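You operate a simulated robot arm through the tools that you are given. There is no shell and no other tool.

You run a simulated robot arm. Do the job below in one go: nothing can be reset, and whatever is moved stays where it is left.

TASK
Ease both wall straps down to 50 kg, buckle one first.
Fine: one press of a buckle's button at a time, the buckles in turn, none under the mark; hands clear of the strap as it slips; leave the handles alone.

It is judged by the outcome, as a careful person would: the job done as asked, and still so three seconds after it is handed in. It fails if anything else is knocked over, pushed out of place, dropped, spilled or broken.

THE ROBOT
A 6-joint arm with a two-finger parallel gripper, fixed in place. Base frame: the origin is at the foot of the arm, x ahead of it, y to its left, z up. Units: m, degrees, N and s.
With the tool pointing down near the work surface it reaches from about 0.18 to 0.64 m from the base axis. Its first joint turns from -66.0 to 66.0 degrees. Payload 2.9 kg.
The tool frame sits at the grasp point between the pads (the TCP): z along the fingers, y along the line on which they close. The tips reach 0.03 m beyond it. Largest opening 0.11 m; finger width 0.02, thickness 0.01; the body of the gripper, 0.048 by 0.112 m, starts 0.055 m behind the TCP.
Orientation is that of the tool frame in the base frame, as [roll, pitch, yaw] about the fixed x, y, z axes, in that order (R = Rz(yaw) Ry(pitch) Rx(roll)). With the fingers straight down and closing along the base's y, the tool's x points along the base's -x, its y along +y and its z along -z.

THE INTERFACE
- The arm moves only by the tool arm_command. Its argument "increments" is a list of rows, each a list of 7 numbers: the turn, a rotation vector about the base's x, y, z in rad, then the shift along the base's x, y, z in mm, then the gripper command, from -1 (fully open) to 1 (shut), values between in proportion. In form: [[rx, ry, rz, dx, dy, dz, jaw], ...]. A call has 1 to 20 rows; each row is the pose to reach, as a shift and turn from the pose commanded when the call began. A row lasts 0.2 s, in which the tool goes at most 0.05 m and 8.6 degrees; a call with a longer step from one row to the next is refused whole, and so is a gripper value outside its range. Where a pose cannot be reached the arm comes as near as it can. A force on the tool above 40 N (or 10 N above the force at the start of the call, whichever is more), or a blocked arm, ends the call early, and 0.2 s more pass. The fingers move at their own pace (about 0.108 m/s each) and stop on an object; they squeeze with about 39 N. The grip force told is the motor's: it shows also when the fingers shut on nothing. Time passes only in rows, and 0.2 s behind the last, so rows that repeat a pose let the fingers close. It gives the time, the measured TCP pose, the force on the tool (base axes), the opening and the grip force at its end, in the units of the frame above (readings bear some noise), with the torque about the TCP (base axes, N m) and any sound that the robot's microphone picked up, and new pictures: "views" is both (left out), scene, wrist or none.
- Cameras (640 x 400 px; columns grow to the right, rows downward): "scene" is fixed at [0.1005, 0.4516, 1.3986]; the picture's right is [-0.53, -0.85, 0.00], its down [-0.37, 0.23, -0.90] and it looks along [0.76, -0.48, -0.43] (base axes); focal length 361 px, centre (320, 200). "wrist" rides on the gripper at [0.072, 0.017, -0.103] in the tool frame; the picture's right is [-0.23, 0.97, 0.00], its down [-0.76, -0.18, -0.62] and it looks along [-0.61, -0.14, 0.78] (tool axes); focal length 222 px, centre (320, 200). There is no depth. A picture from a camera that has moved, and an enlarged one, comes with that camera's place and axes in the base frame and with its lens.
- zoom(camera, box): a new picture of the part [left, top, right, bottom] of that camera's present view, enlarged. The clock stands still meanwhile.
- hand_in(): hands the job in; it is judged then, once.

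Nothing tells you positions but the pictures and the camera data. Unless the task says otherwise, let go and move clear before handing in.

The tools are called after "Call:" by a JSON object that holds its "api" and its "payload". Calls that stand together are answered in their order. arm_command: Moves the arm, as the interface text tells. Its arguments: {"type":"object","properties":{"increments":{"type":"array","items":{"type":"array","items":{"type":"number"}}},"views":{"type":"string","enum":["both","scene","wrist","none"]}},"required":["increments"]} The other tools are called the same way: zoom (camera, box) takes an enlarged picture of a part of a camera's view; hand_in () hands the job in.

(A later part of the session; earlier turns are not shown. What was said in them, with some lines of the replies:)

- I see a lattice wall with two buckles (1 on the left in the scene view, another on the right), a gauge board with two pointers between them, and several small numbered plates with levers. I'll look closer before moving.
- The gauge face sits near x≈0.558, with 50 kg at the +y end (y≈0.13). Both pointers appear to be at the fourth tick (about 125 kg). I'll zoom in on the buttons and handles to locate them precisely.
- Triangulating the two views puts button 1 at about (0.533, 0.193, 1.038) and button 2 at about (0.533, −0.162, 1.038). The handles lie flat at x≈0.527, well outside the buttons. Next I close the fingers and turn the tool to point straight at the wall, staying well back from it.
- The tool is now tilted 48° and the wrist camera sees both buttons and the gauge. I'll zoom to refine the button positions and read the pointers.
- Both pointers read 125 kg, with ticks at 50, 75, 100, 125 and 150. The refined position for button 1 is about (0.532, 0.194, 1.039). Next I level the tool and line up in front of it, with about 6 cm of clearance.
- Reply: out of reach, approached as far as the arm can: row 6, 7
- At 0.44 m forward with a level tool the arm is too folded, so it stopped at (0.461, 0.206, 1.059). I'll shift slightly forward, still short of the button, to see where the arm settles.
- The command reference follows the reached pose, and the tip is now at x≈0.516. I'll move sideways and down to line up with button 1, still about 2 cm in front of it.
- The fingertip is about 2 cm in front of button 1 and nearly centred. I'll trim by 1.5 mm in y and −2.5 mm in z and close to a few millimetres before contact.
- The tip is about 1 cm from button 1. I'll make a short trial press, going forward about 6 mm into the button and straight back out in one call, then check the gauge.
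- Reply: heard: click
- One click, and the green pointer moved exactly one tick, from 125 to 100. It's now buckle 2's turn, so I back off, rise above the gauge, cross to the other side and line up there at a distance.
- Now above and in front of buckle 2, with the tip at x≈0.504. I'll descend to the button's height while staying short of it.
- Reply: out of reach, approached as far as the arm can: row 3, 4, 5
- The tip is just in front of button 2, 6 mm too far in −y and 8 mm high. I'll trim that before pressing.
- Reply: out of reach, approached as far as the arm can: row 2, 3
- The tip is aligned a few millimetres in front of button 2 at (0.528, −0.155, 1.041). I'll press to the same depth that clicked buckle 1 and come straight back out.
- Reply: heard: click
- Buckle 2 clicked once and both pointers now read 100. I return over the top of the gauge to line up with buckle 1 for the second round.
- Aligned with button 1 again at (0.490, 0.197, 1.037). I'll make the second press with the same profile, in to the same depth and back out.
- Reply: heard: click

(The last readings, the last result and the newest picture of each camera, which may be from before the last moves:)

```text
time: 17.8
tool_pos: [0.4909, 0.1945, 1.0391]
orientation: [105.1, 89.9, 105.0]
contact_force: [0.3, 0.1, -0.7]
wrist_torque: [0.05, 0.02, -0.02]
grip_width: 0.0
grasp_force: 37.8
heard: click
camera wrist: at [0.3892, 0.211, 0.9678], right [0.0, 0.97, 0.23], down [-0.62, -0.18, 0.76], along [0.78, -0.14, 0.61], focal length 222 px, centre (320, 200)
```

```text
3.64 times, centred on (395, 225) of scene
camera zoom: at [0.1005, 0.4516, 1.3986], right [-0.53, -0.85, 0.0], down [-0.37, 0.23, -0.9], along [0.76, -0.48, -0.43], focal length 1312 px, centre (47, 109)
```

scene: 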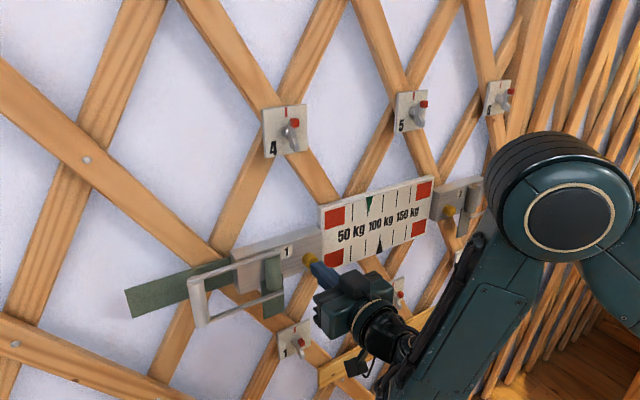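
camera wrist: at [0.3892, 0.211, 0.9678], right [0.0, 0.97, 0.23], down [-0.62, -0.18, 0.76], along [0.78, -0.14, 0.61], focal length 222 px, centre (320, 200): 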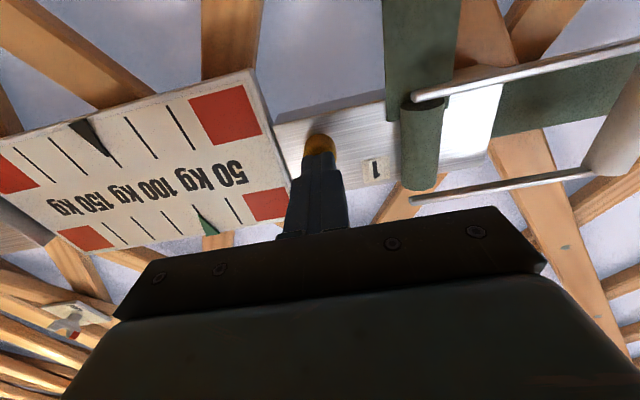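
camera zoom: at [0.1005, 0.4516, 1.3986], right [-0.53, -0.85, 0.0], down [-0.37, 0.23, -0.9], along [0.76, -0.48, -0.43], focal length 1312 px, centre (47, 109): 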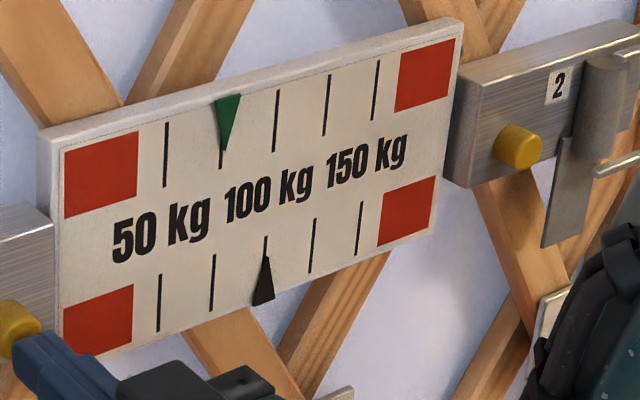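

Green now reads 75 and black is at 100. Buckle 2's turn, so I cross back over the gauge.

Call:
{"api": "arm_command", "payload": {"increments": [[0, 0, 0, -8, 0, 30, 1], [0, 0, 0, -16, 0, 65, 1], [0, 0, 0, -18, -10, 93, 1], [0, 0, 0, -18, -50, 93, 1], [0, 0, 0, -18, -95, 93, 1], [0, 0, 0, -18, -140, 93, 1], [0, 0, 0, -18, -185, 93, 1], [0, 0, 0, -18, -230, 93, 1], [0, 0, 0, -18, -275, 93, 1], [0, 0, 0, -18, -315, 93, 1], [0, 0, 0, -18, -350, 93, 1], [0, 0, 0, -10, -350, 60, 1], [0, 0, 0, -3, -350, 30, 1], [0, 0, 0, 3, -350, 7.5, 1], [0, 0, 0, 3, -350, 7.5, 1]], "views": "both"}}

Call:
{"api": "zoom", "payload": {"camera": "scene", "box": [420, 180, 520, 250]}}

Call:
{"api": "zoom", "payload": {"camera": "wrist", "box": [260, 100, 400, 200]}}

```text
time: 21.0
tool_pos: [0.4963, -0.1559, 1.0478]
orientation: [174.2, 90.0, 174.0]
contact_force: [-0.2, 0.6, 0.4]
wrist_torque: [-0.01, 0.0, 0.0]
grip_width: 0.0003
grasp_force: 38.5
camera wrist: at [0.3931, -0.1395, 0.9756], right [0.0, 0.97, 0.23], down [-0.62, -0.18, 0.76], along [0.78, -0.14, 0.61], focal length 222 px, centre (320, 200)
```

scene: 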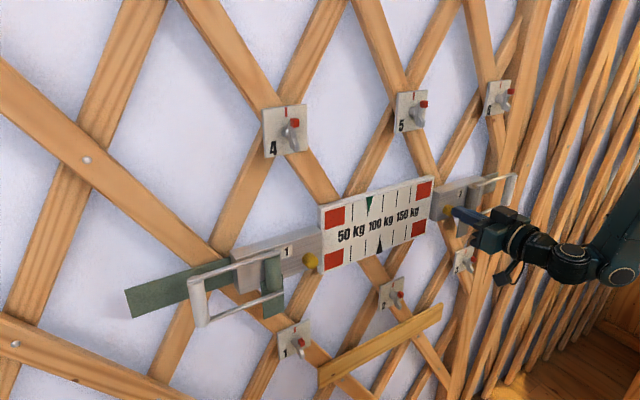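
wrist: 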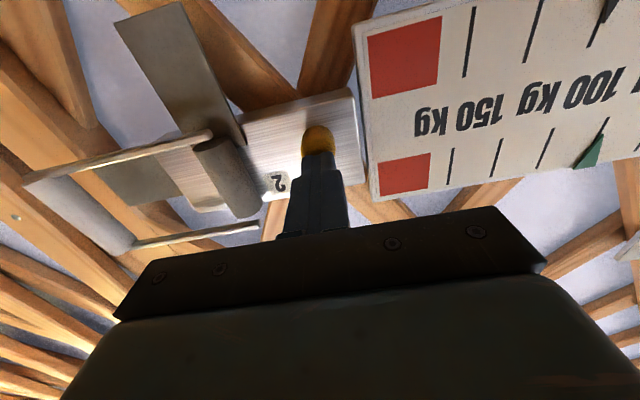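

```text
5.71 times, centred on (470, 215) of scene
camera zoom: at [0.1005, 0.4516, 1.3986], right [-0.53, -0.85, 0.0], down [-0.37, 0.23, -0.9], along [0.76, -0.48, -0.43], focal length 2062 px, centre (-537, 114)
```

zoom: 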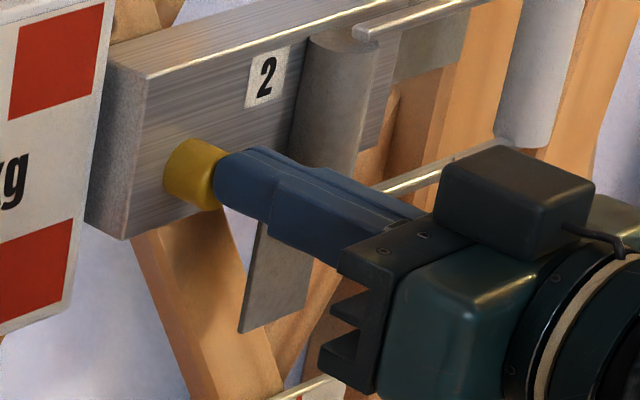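

```text
4.00 times, centred on (330, 150) of wrist
camera zoom: at [0.3931, -0.1395, 0.9756], right [0.0, 0.97, 0.23], down [-0.62, -0.18, 0.76], along [0.78, -0.14, 0.61], focal length 888 px, centre (280, 400)
```

zoom: 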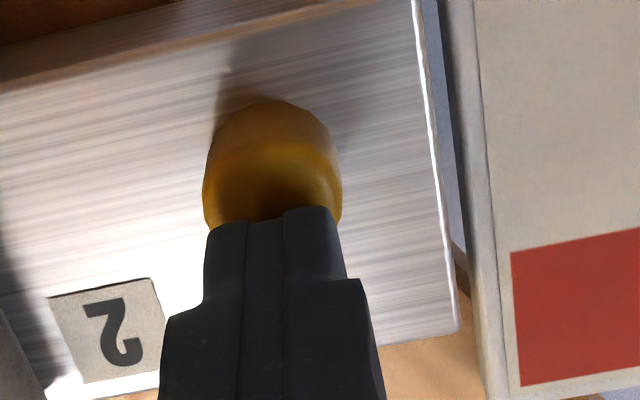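

Lined up in front of button 2, 8 mm high. I'll drop to centre while closing in, press once to the same depth, and withdraw.

Call:
{"api": "arm_command", "payload": {"increments": [[0, 0, 0, 1.5, 0, -3.5, 1], [0, 0, 0, 3, 0, -6.5, 1], [0, 0, 0, 6, 0, -7, 1], [0, 0, 0, 10, 0, -7, 1], [0, 0, 0, 13, 0, -7, 1], [0, 0, 0, 7, 0, -6, 1], [0, 0, 0, 1, 0, -2, 1], [0, 0, 0, -4, 0, 6, 1]], "views": "both"}}

Call:
{"api": "zoom", "payload": {"camera": "scene", "box": [315, 170, 475, 280]}}

```text
time: 22.8
tool_pos: [0.4903, -0.1558, 1.0531]
orientation: [174.4, 89.8, 174.5]
contact_force: [-0.4, -0.1, 0.0]
wrist_torque: [-0.02, -0.02, 0.02]
grip_width: 0.0002
grasp_force: 37.9
heard: click
camera wrist: at [0.3877, -0.1391, 0.981], right [0.0, 0.97, 0.23], down [-0.62, -0.18, 0.76], along [0.78, -0.14, 0.6], focal length 222 px, centre (320, 200)
```

scene: 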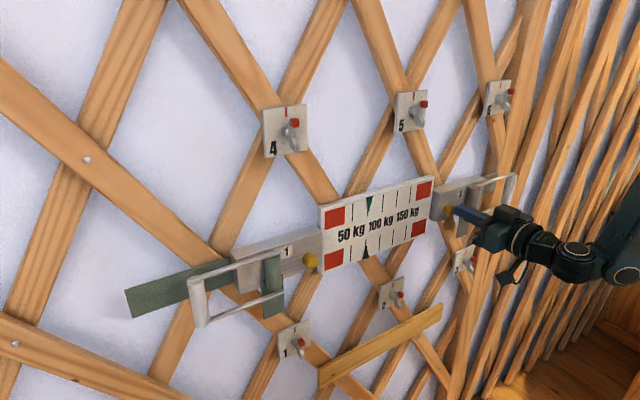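
wrist: 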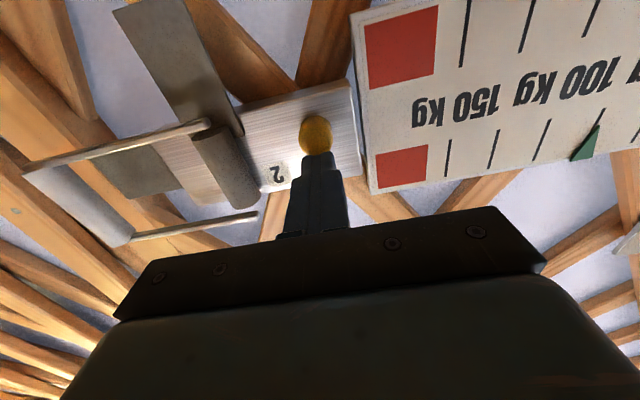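

```text
3.64 times, centred on (395, 225) of scene
camera zoom: at [0.1005, 0.4516, 1.3986], right [-0.53, -0.85, 0.0], down [-0.37, 0.23, -0.9], along [0.76, -0.48, -0.43], focal length 1312 px, centre (47, 109)
```

zoom: 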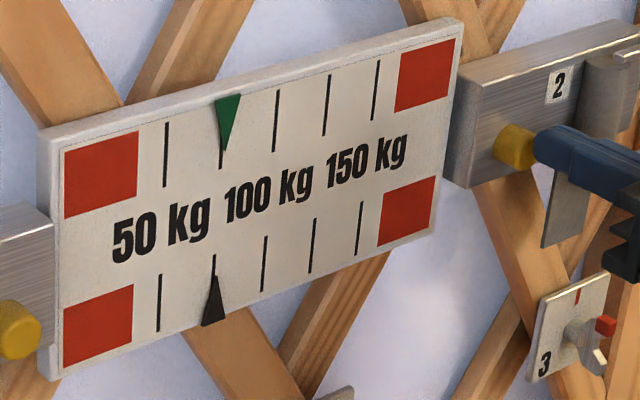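

Both pointers now read 75, so one more press each is needed. I cross back to buckle 1.

Call:
{"api": "arm_command", "payload": {"increments": [[0, 0, 0, -8, 0, 35, 1], [0, 0, 0, -17, 0, 80, 1], [0, 0, 0, -17, 45, 80, 1], [0, 0, 0, -17, 90, 80, 1], [0, 0, 0, -17, 135, 80, 1], [0, 0, 0, -17, 180, 80, 1], [0, 0, 0, -17, 225, 80, 1], [0, 0, 0, -17, 270, 80, 1], [0, 0, 0, -17, 312, 80, 1], [0, 0, 0, -17, 350.5, 80, 1], [0, 0, 0, -12, 350.5, 45, 1], [0, 0, 0, -6, 350.5, 15, 1], [0, 0, 0, -1, 350.5, -13.5, 1], [0, 0, 0, -1, 350.5, -13.5, 1]], "views": "both"}}

Call:
{"api": "zoom", "payload": {"camera": "scene", "box": [280, 230, 370, 300]}}

Call:
{"api": "zoom", "payload": {"camera": "wrist", "box": [260, 100, 400, 200]}}

```text
time: 25.8
tool_pos: [0.4906, 0.194, 1.0405]
orientation: [-98.0, 90.0, -98.0]
contact_force: [0.1, 1.1, -0.2]
wrist_torque: [0.01, 0.0, -0.01]
grip_width: 0.0001
grasp_force: 37.0
camera wrist: at [0.3873, 0.2104, 0.9682], right [0.0, 0.97, 0.23], down [-0.62, -0.18, 0.76], along [0.78, -0.14, 0.61], focal length 222 px, centre (320, 200)
```

scene: 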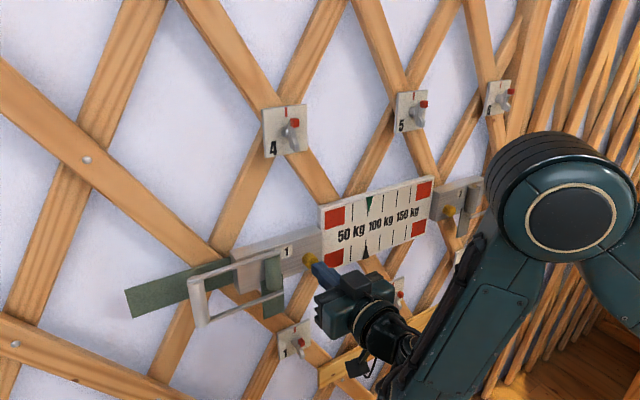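
wrist: 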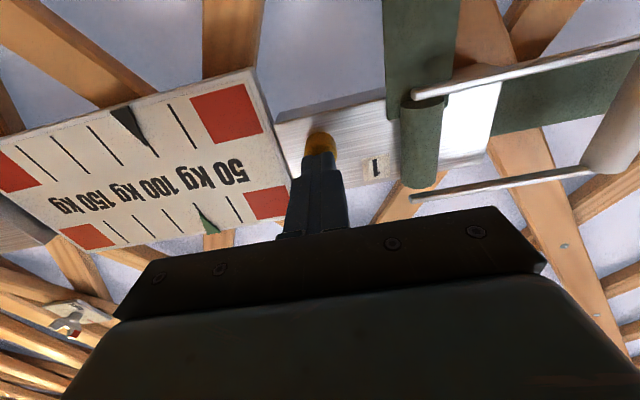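

```text
5.71 times, centred on (325, 265) of scene
camera zoom: at [0.1005, 0.4516, 1.3986], right [-0.53, -0.85, 0.0], down [-0.37, 0.23, -0.9], along [0.76, -0.48, -0.43], focal length 2062 px, centre (291, -171)
```

zoom: 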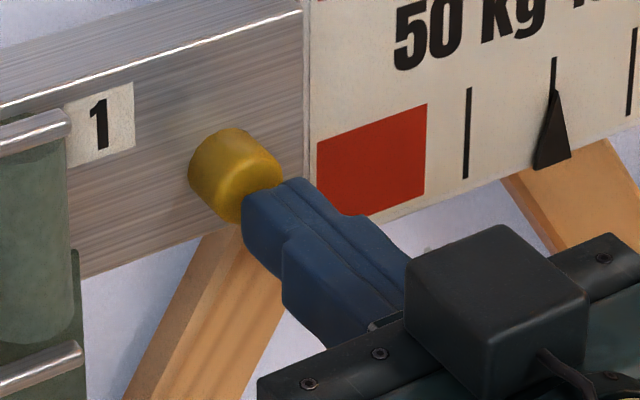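

```text
4.00 times, centred on (330, 150) of wrist
camera zoom: at [0.3873, 0.2104, 0.9682], right [0.0, 0.97, 0.23], down [-0.62, -0.18, 0.76], along [0.78, -0.14, 0.61], focal length 888 px, centre (280, 400)
```

zoom: 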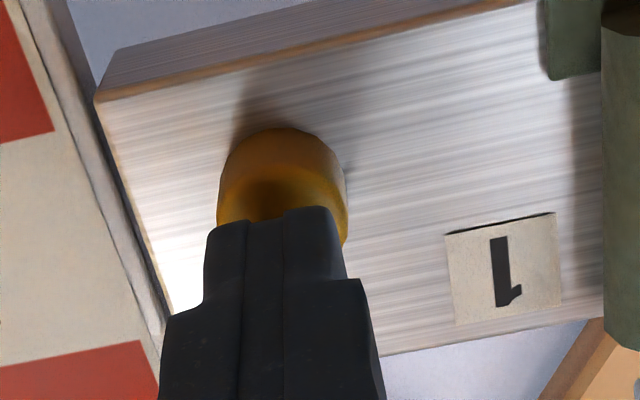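

Button 1 is lined up again, with 75 on both scales. I'll make its third and last press with the same depth.

Call:
{"api": "arm_command", "payload": {"increments": [[0, 0, 0, 6, 1, -2, 1], [0, 0, 0, 11, 1, -2, 1], [0, 0, 0, 14, 1, -2, 1], [0, 0, 0, 16, 1, -2, 1], [0, 0, 0, 18, 1, -2, 1], [0, 0, 0, 10, 1, -2, 1], [0, 0, 0, 2, 1, 0, 1]], "views": "both"}}

Call:
{"api": "zoom", "payload": {"camera": "scene", "box": [315, 170, 475, 280]}}

```text
time: 27.4
tool_pos: [0.4923, 0.1953, 1.0401]
orientation: [103.8, 89.9, 103.7]
contact_force: [-0.2, 0.3, -0.1]
wrist_torque: [0.0, 0.01, -0.03]
grip_width: 0.0001
grasp_force: 37.9
heard: click
camera wrist: at [0.3891, 0.2123, 0.9681], right [0.0, 0.97, 0.23], down [-0.62, -0.18, 0.76], along [0.78, -0.14, 0.61], focal length 222 px, centre (320, 200)
```

scene: 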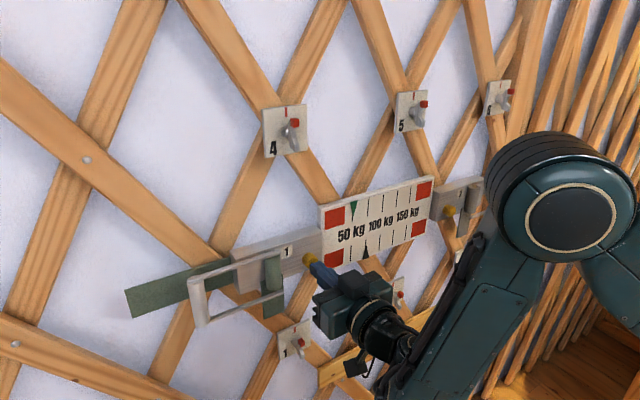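
wrist: 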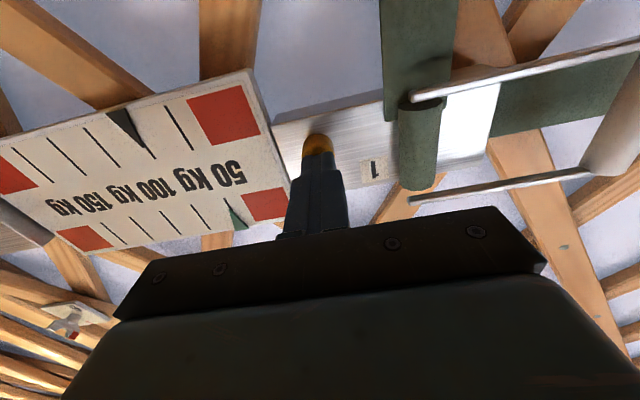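

```text
3.64 times, centred on (395, 225) of scene
camera zoom: at [0.1005, 0.4516, 1.3986], right [-0.53, -0.85, 0.0], down [-0.37, 0.23, -0.9], along [0.76, -0.48, -0.43], focal length 1312 px, centre (47, 109)
```

zoom: 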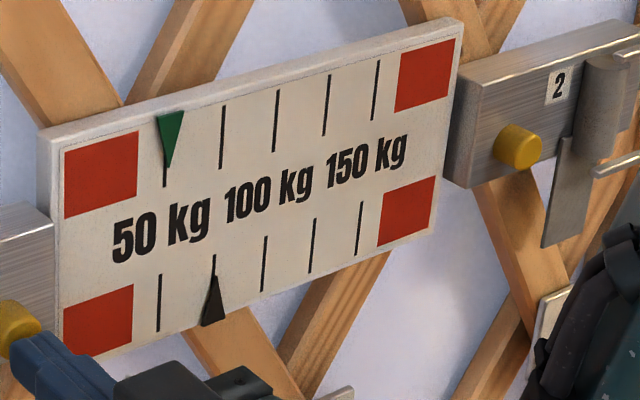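

Green now sits on the 50 mark and black is at 75. I cross once more for buckle 2's last press.

Call:
{"api": "arm_command", "payload": {"increments": [[0, 0, 0, -8, 0, 30, 1], [0, 0, 0, -16, 0, 65, 1], [0, 0, 0, -18, -10, 93, 1], [0, 0, 0, -18, -50, 93, 1], [0, 0, 0, -18, -95, 93, 1], [0, 0, 0, -18, -140, 93, 1], [0, 0, 0, -18, -185, 93, 1], [0, 0, 0, -18, -230, 93, 1], [0, 0, 0, -18, -275, 93, 1], [0, 0, 0, -18, -315, 93, 1], [0, 0, 0, -18, -350.5, 93, 1], [0, 0, 0, -10, -350.5, 60, 1], [0, 0, 0, -3, -350.5, 30, 1], [0, 0, 0, 3, -350.5, 7.5, 1], [0, 0, 0, 3, -350.5, 7.5, 1]], "views": "both"}}

Call:
{"api": "zoom", "payload": {"camera": "scene", "box": [420, 180, 520, 250]}}

Call:
{"api": "zoom", "payload": {"camera": "wrist", "box": [260, 100, 400, 200]}}

Call:
{"api": "zoom", "payload": {"camera": "scene", "box": [315, 170, 475, 280]}}

```text
time: 30.6
tool_pos: [0.495, -0.1562, 1.047]
orientation: [178.6, 89.8, 178.6]
contact_force: [-0.8, 0.0, 0.8]
wrist_torque: [-0.01, 0.03, -0.03]
grip_width: 0.0
grasp_force: 37.4
camera wrist: at [0.392, -0.1385, 0.9756], right [0.0, 0.97, 0.23], down [-0.62, -0.18, 0.76], along [0.78, -0.14, 0.6], focal length 222 px, centre (320, 200)
```

scene: 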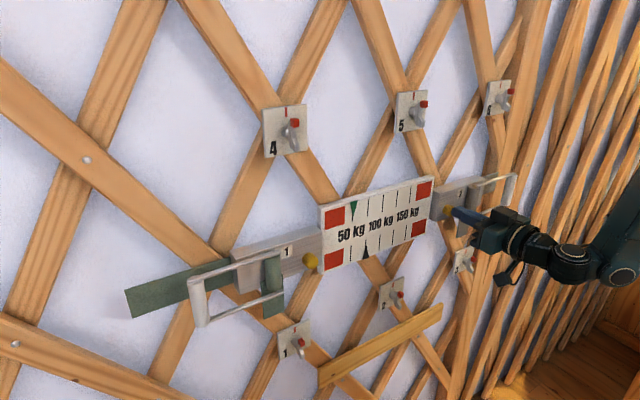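
wrist: 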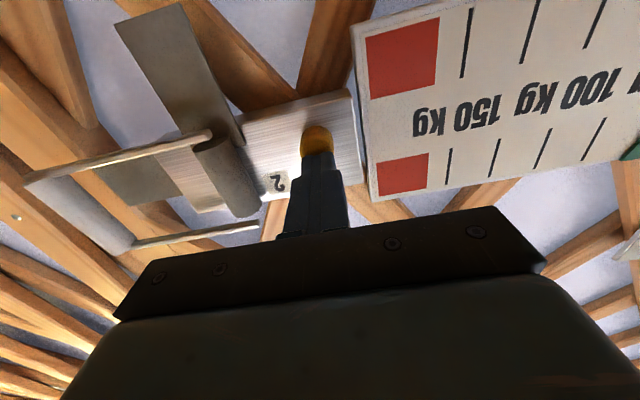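

```text
5.71 times, centred on (470, 215) of scene
camera zoom: at [0.1005, 0.4516, 1.3986], right [-0.53, -0.85, 0.0], down [-0.37, 0.23, -0.9], along [0.76, -0.48, -0.43], focal length 2062 px, centre (-537, 114)
```

zoom: 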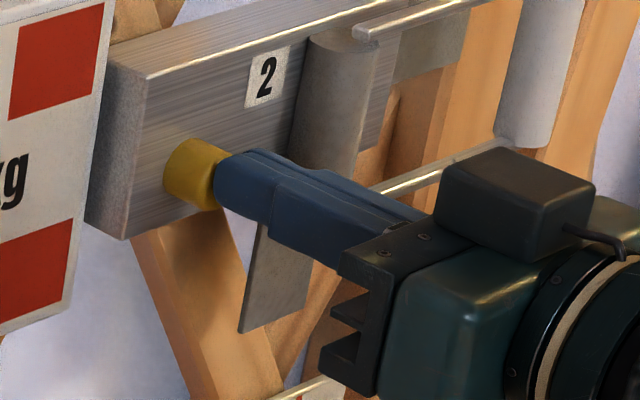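

```text
4.00 times, centred on (330, 150) of wrist
camera zoom: at [0.392, -0.1385, 0.9756], right [0.0, 0.97, 0.23], down [-0.62, -0.18, 0.76], along [0.78, -0.14, 0.6], focal length 888 px, centre (280, 400)
```

zoom: 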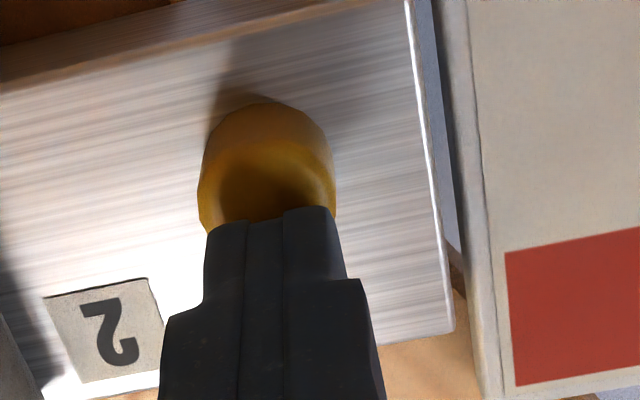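

```text
3.64 times, centred on (395, 225) of scene
camera zoom: at [0.1005, 0.4516, 1.3986], right [-0.53, -0.85, 0.0], down [-0.37, 0.23, -0.9], along [0.76, -0.48, -0.43], focal length 1312 px, centre (47, 109)
```

zoom: 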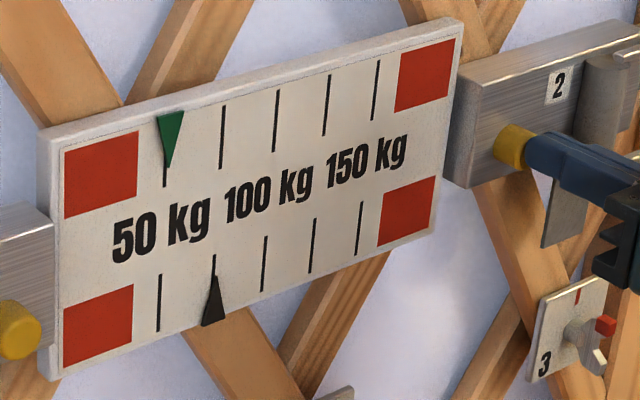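

Green holds at 50 and black is at 75, with the tip in front of button 2 as before. I'll make the last press the same way and withdraw.

Call:
{"api": "arm_command", "payload": {"increments": [[0, 0, 0, 1.5, 0, -3.5, 1], [0, 0, 0, 3, 0, -6.5, 1], [0, 0, 0, 6, 0, -7, 1], [0, 0, 0, 10, 0, -7, 1], [0, 0, 0, 13, 0, -7, 1], [0, 0, 0, 7, 0, -6, 1], [0, 0, 0, 1, 0, -2, 1], [0, 0, 0, -4, 0, 6, 1]], "views": "both"}}

Call:
{"api": "zoom", "payload": {"camera": "scene", "box": [315, 170, 475, 280]}}

```text
time: 32.4
tool_pos: [0.4905, -0.1559, 1.0529]
orientation: [173.7, 89.8, 173.7]
contact_force: [-0.2, -0.2, -0.2]
wrist_torque: [0.02, 0.01, 0.02]
grip_width: 0.0
grasp_force: 38.0
heard: click
camera wrist: at [0.388, -0.1384, 0.9809], right [0.0, 0.97, 0.23], down [-0.62, -0.18, 0.76], along [0.78, -0.14, 0.6], focal length 222 px, centre (320, 200)
```

scene: 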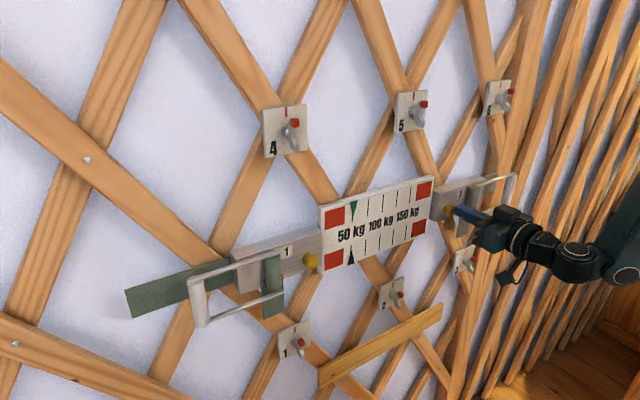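
wrist: 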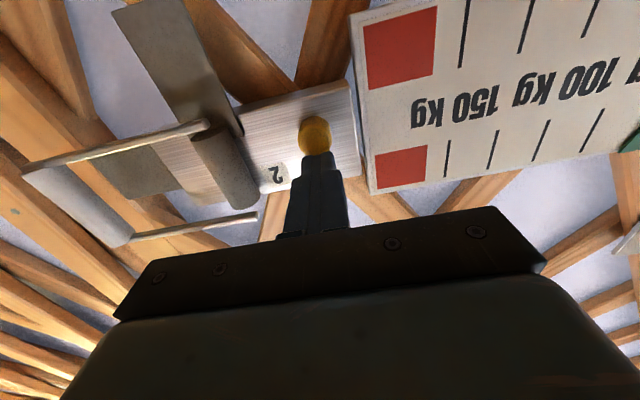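

```text
3.64 times, centred on (395, 225) of scene
camera zoom: at [0.1005, 0.4516, 1.3986], right [-0.53, -0.85, 0.0], down [-0.37, 0.23, -0.9], along [0.76, -0.48, -0.43], focal length 1312 px, centre (47, 109)
```

zoom: 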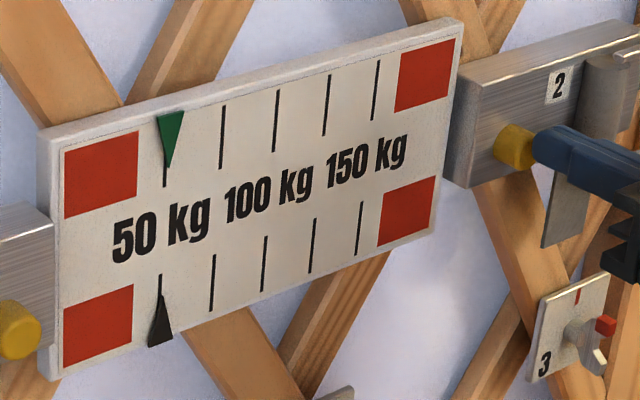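

Both pointers now sit on the 50 kg mark after three alternating presses each. I'll move well clear of the wall, up and back, and check once more before handing in.

Call:
{"api": "arm_command", "payload": {"increments": [[0, 0, 0, -8, 0, 35, 1], [0, 0, 0, -17, 0, 80, 1], [0, 0.12, 0, -30, 25, 105, 1], [0, 0.24, 0, -45, 55, 125, 1], [0, 0.36, 0, -60, 85, 140, 1], [0, 0.48, 0, -72, 110, 150, 1], [0, 0.6, 0, -82, 130, 155, 1], [0, 0.7, 0, -90, 145, 160, 1], [0, 0.7, 0, -90, 145, 160, 1]], "views": "both"}}

Call:
{"api": "zoom", "payload": {"camera": "scene", "box": [315, 170, 475, 280]}}

Call:
{"api": "zoom", "payload": {"camera": "wrist", "box": [0, 0, 640, 250]}}

```text
time: 34.4
tool_pos: [0.3996, -0.0093, 1.2133]
orientation: [-180.0, 49.8, 180.0]
contact_force: [-0.7, -0.4, -0.6]
wrist_torque: [-0.01, -0.01, -0.03]
grip_width: 0.0
grasp_force: 37.1
camera wrist: at [0.2747, 0.007, 1.2253], right [0.15, 0.97, 0.17], down [0.01, -0.18, 0.98], along [0.99, -0.14, -0.04], focal length 222 px, centre (320, 200)
```

scene: 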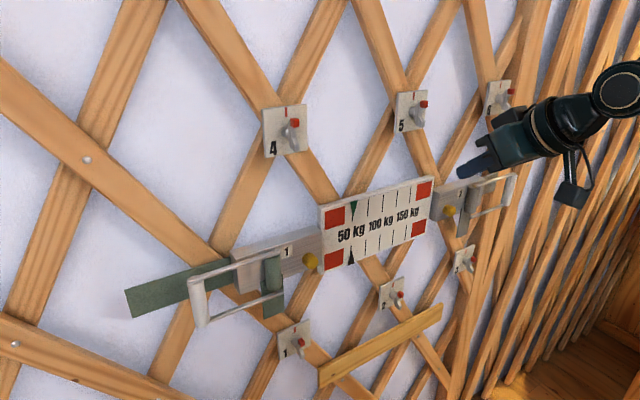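
wrist: 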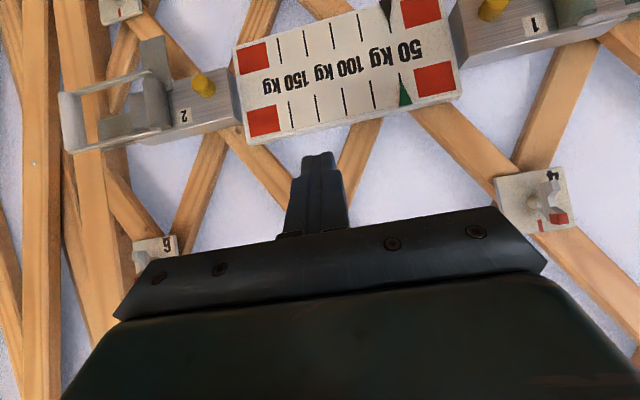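

```text
3.64 times, centred on (395, 225) of scene
camera zoom: at [0.1004, 0.4516, 1.3986], right [-0.53, -0.85, 0.0], down [-0.37, 0.23, -0.9], along [0.76, -0.48, -0.43], focal length 1312 px, centre (47, 109)
```

zoom: 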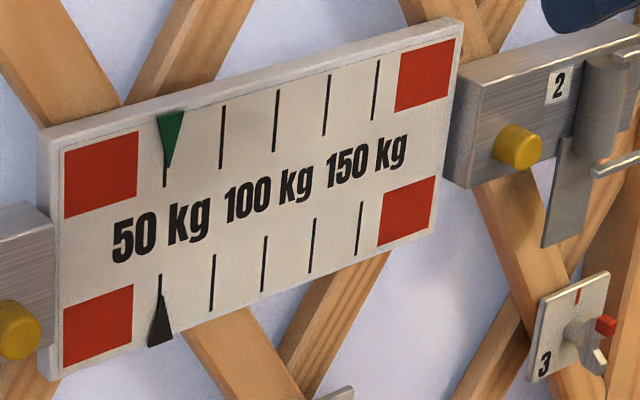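

```text
1.00 times, centred on (320, 125) of wrist (not enlarged: the box is as wide or as high as the picture)
camera zoom: at [0.2747, 0.007, 1.2253], right [0.15, 0.97, 0.17], down [0.01, -0.18, 0.98], along [0.99, -0.14, -0.04], focal length 222 px, centre (320, 275)
```

zoom: 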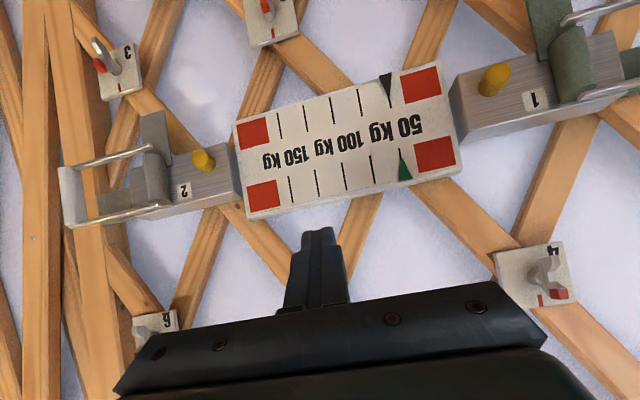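

Both pointers rest on the 50 kg mark, and the handles, straps and plates look undisturbed. The arm is clear of the wall, so I'm handing in.

Call:
{"api": "hand_in", "payload": {}}

```text
The job is handed in.
```

Both wall straps are down to 50 kg. In the last picture before I handed in, the green and black pointers were both on the 50 kg mark.

- **Presses:** I pressed the buckles in turn, starting with buckle one, three single presses each. Each press gave one click and took 25 kg off, so both went 125, 100, 75, 50 and neither dropped below the mark.
- **Clearances:** The gripper touched only the two buttons. It stayed off the straps and handles, and nothing else on the wall looks moved.
- **Arm:** It is backed away from the wall.
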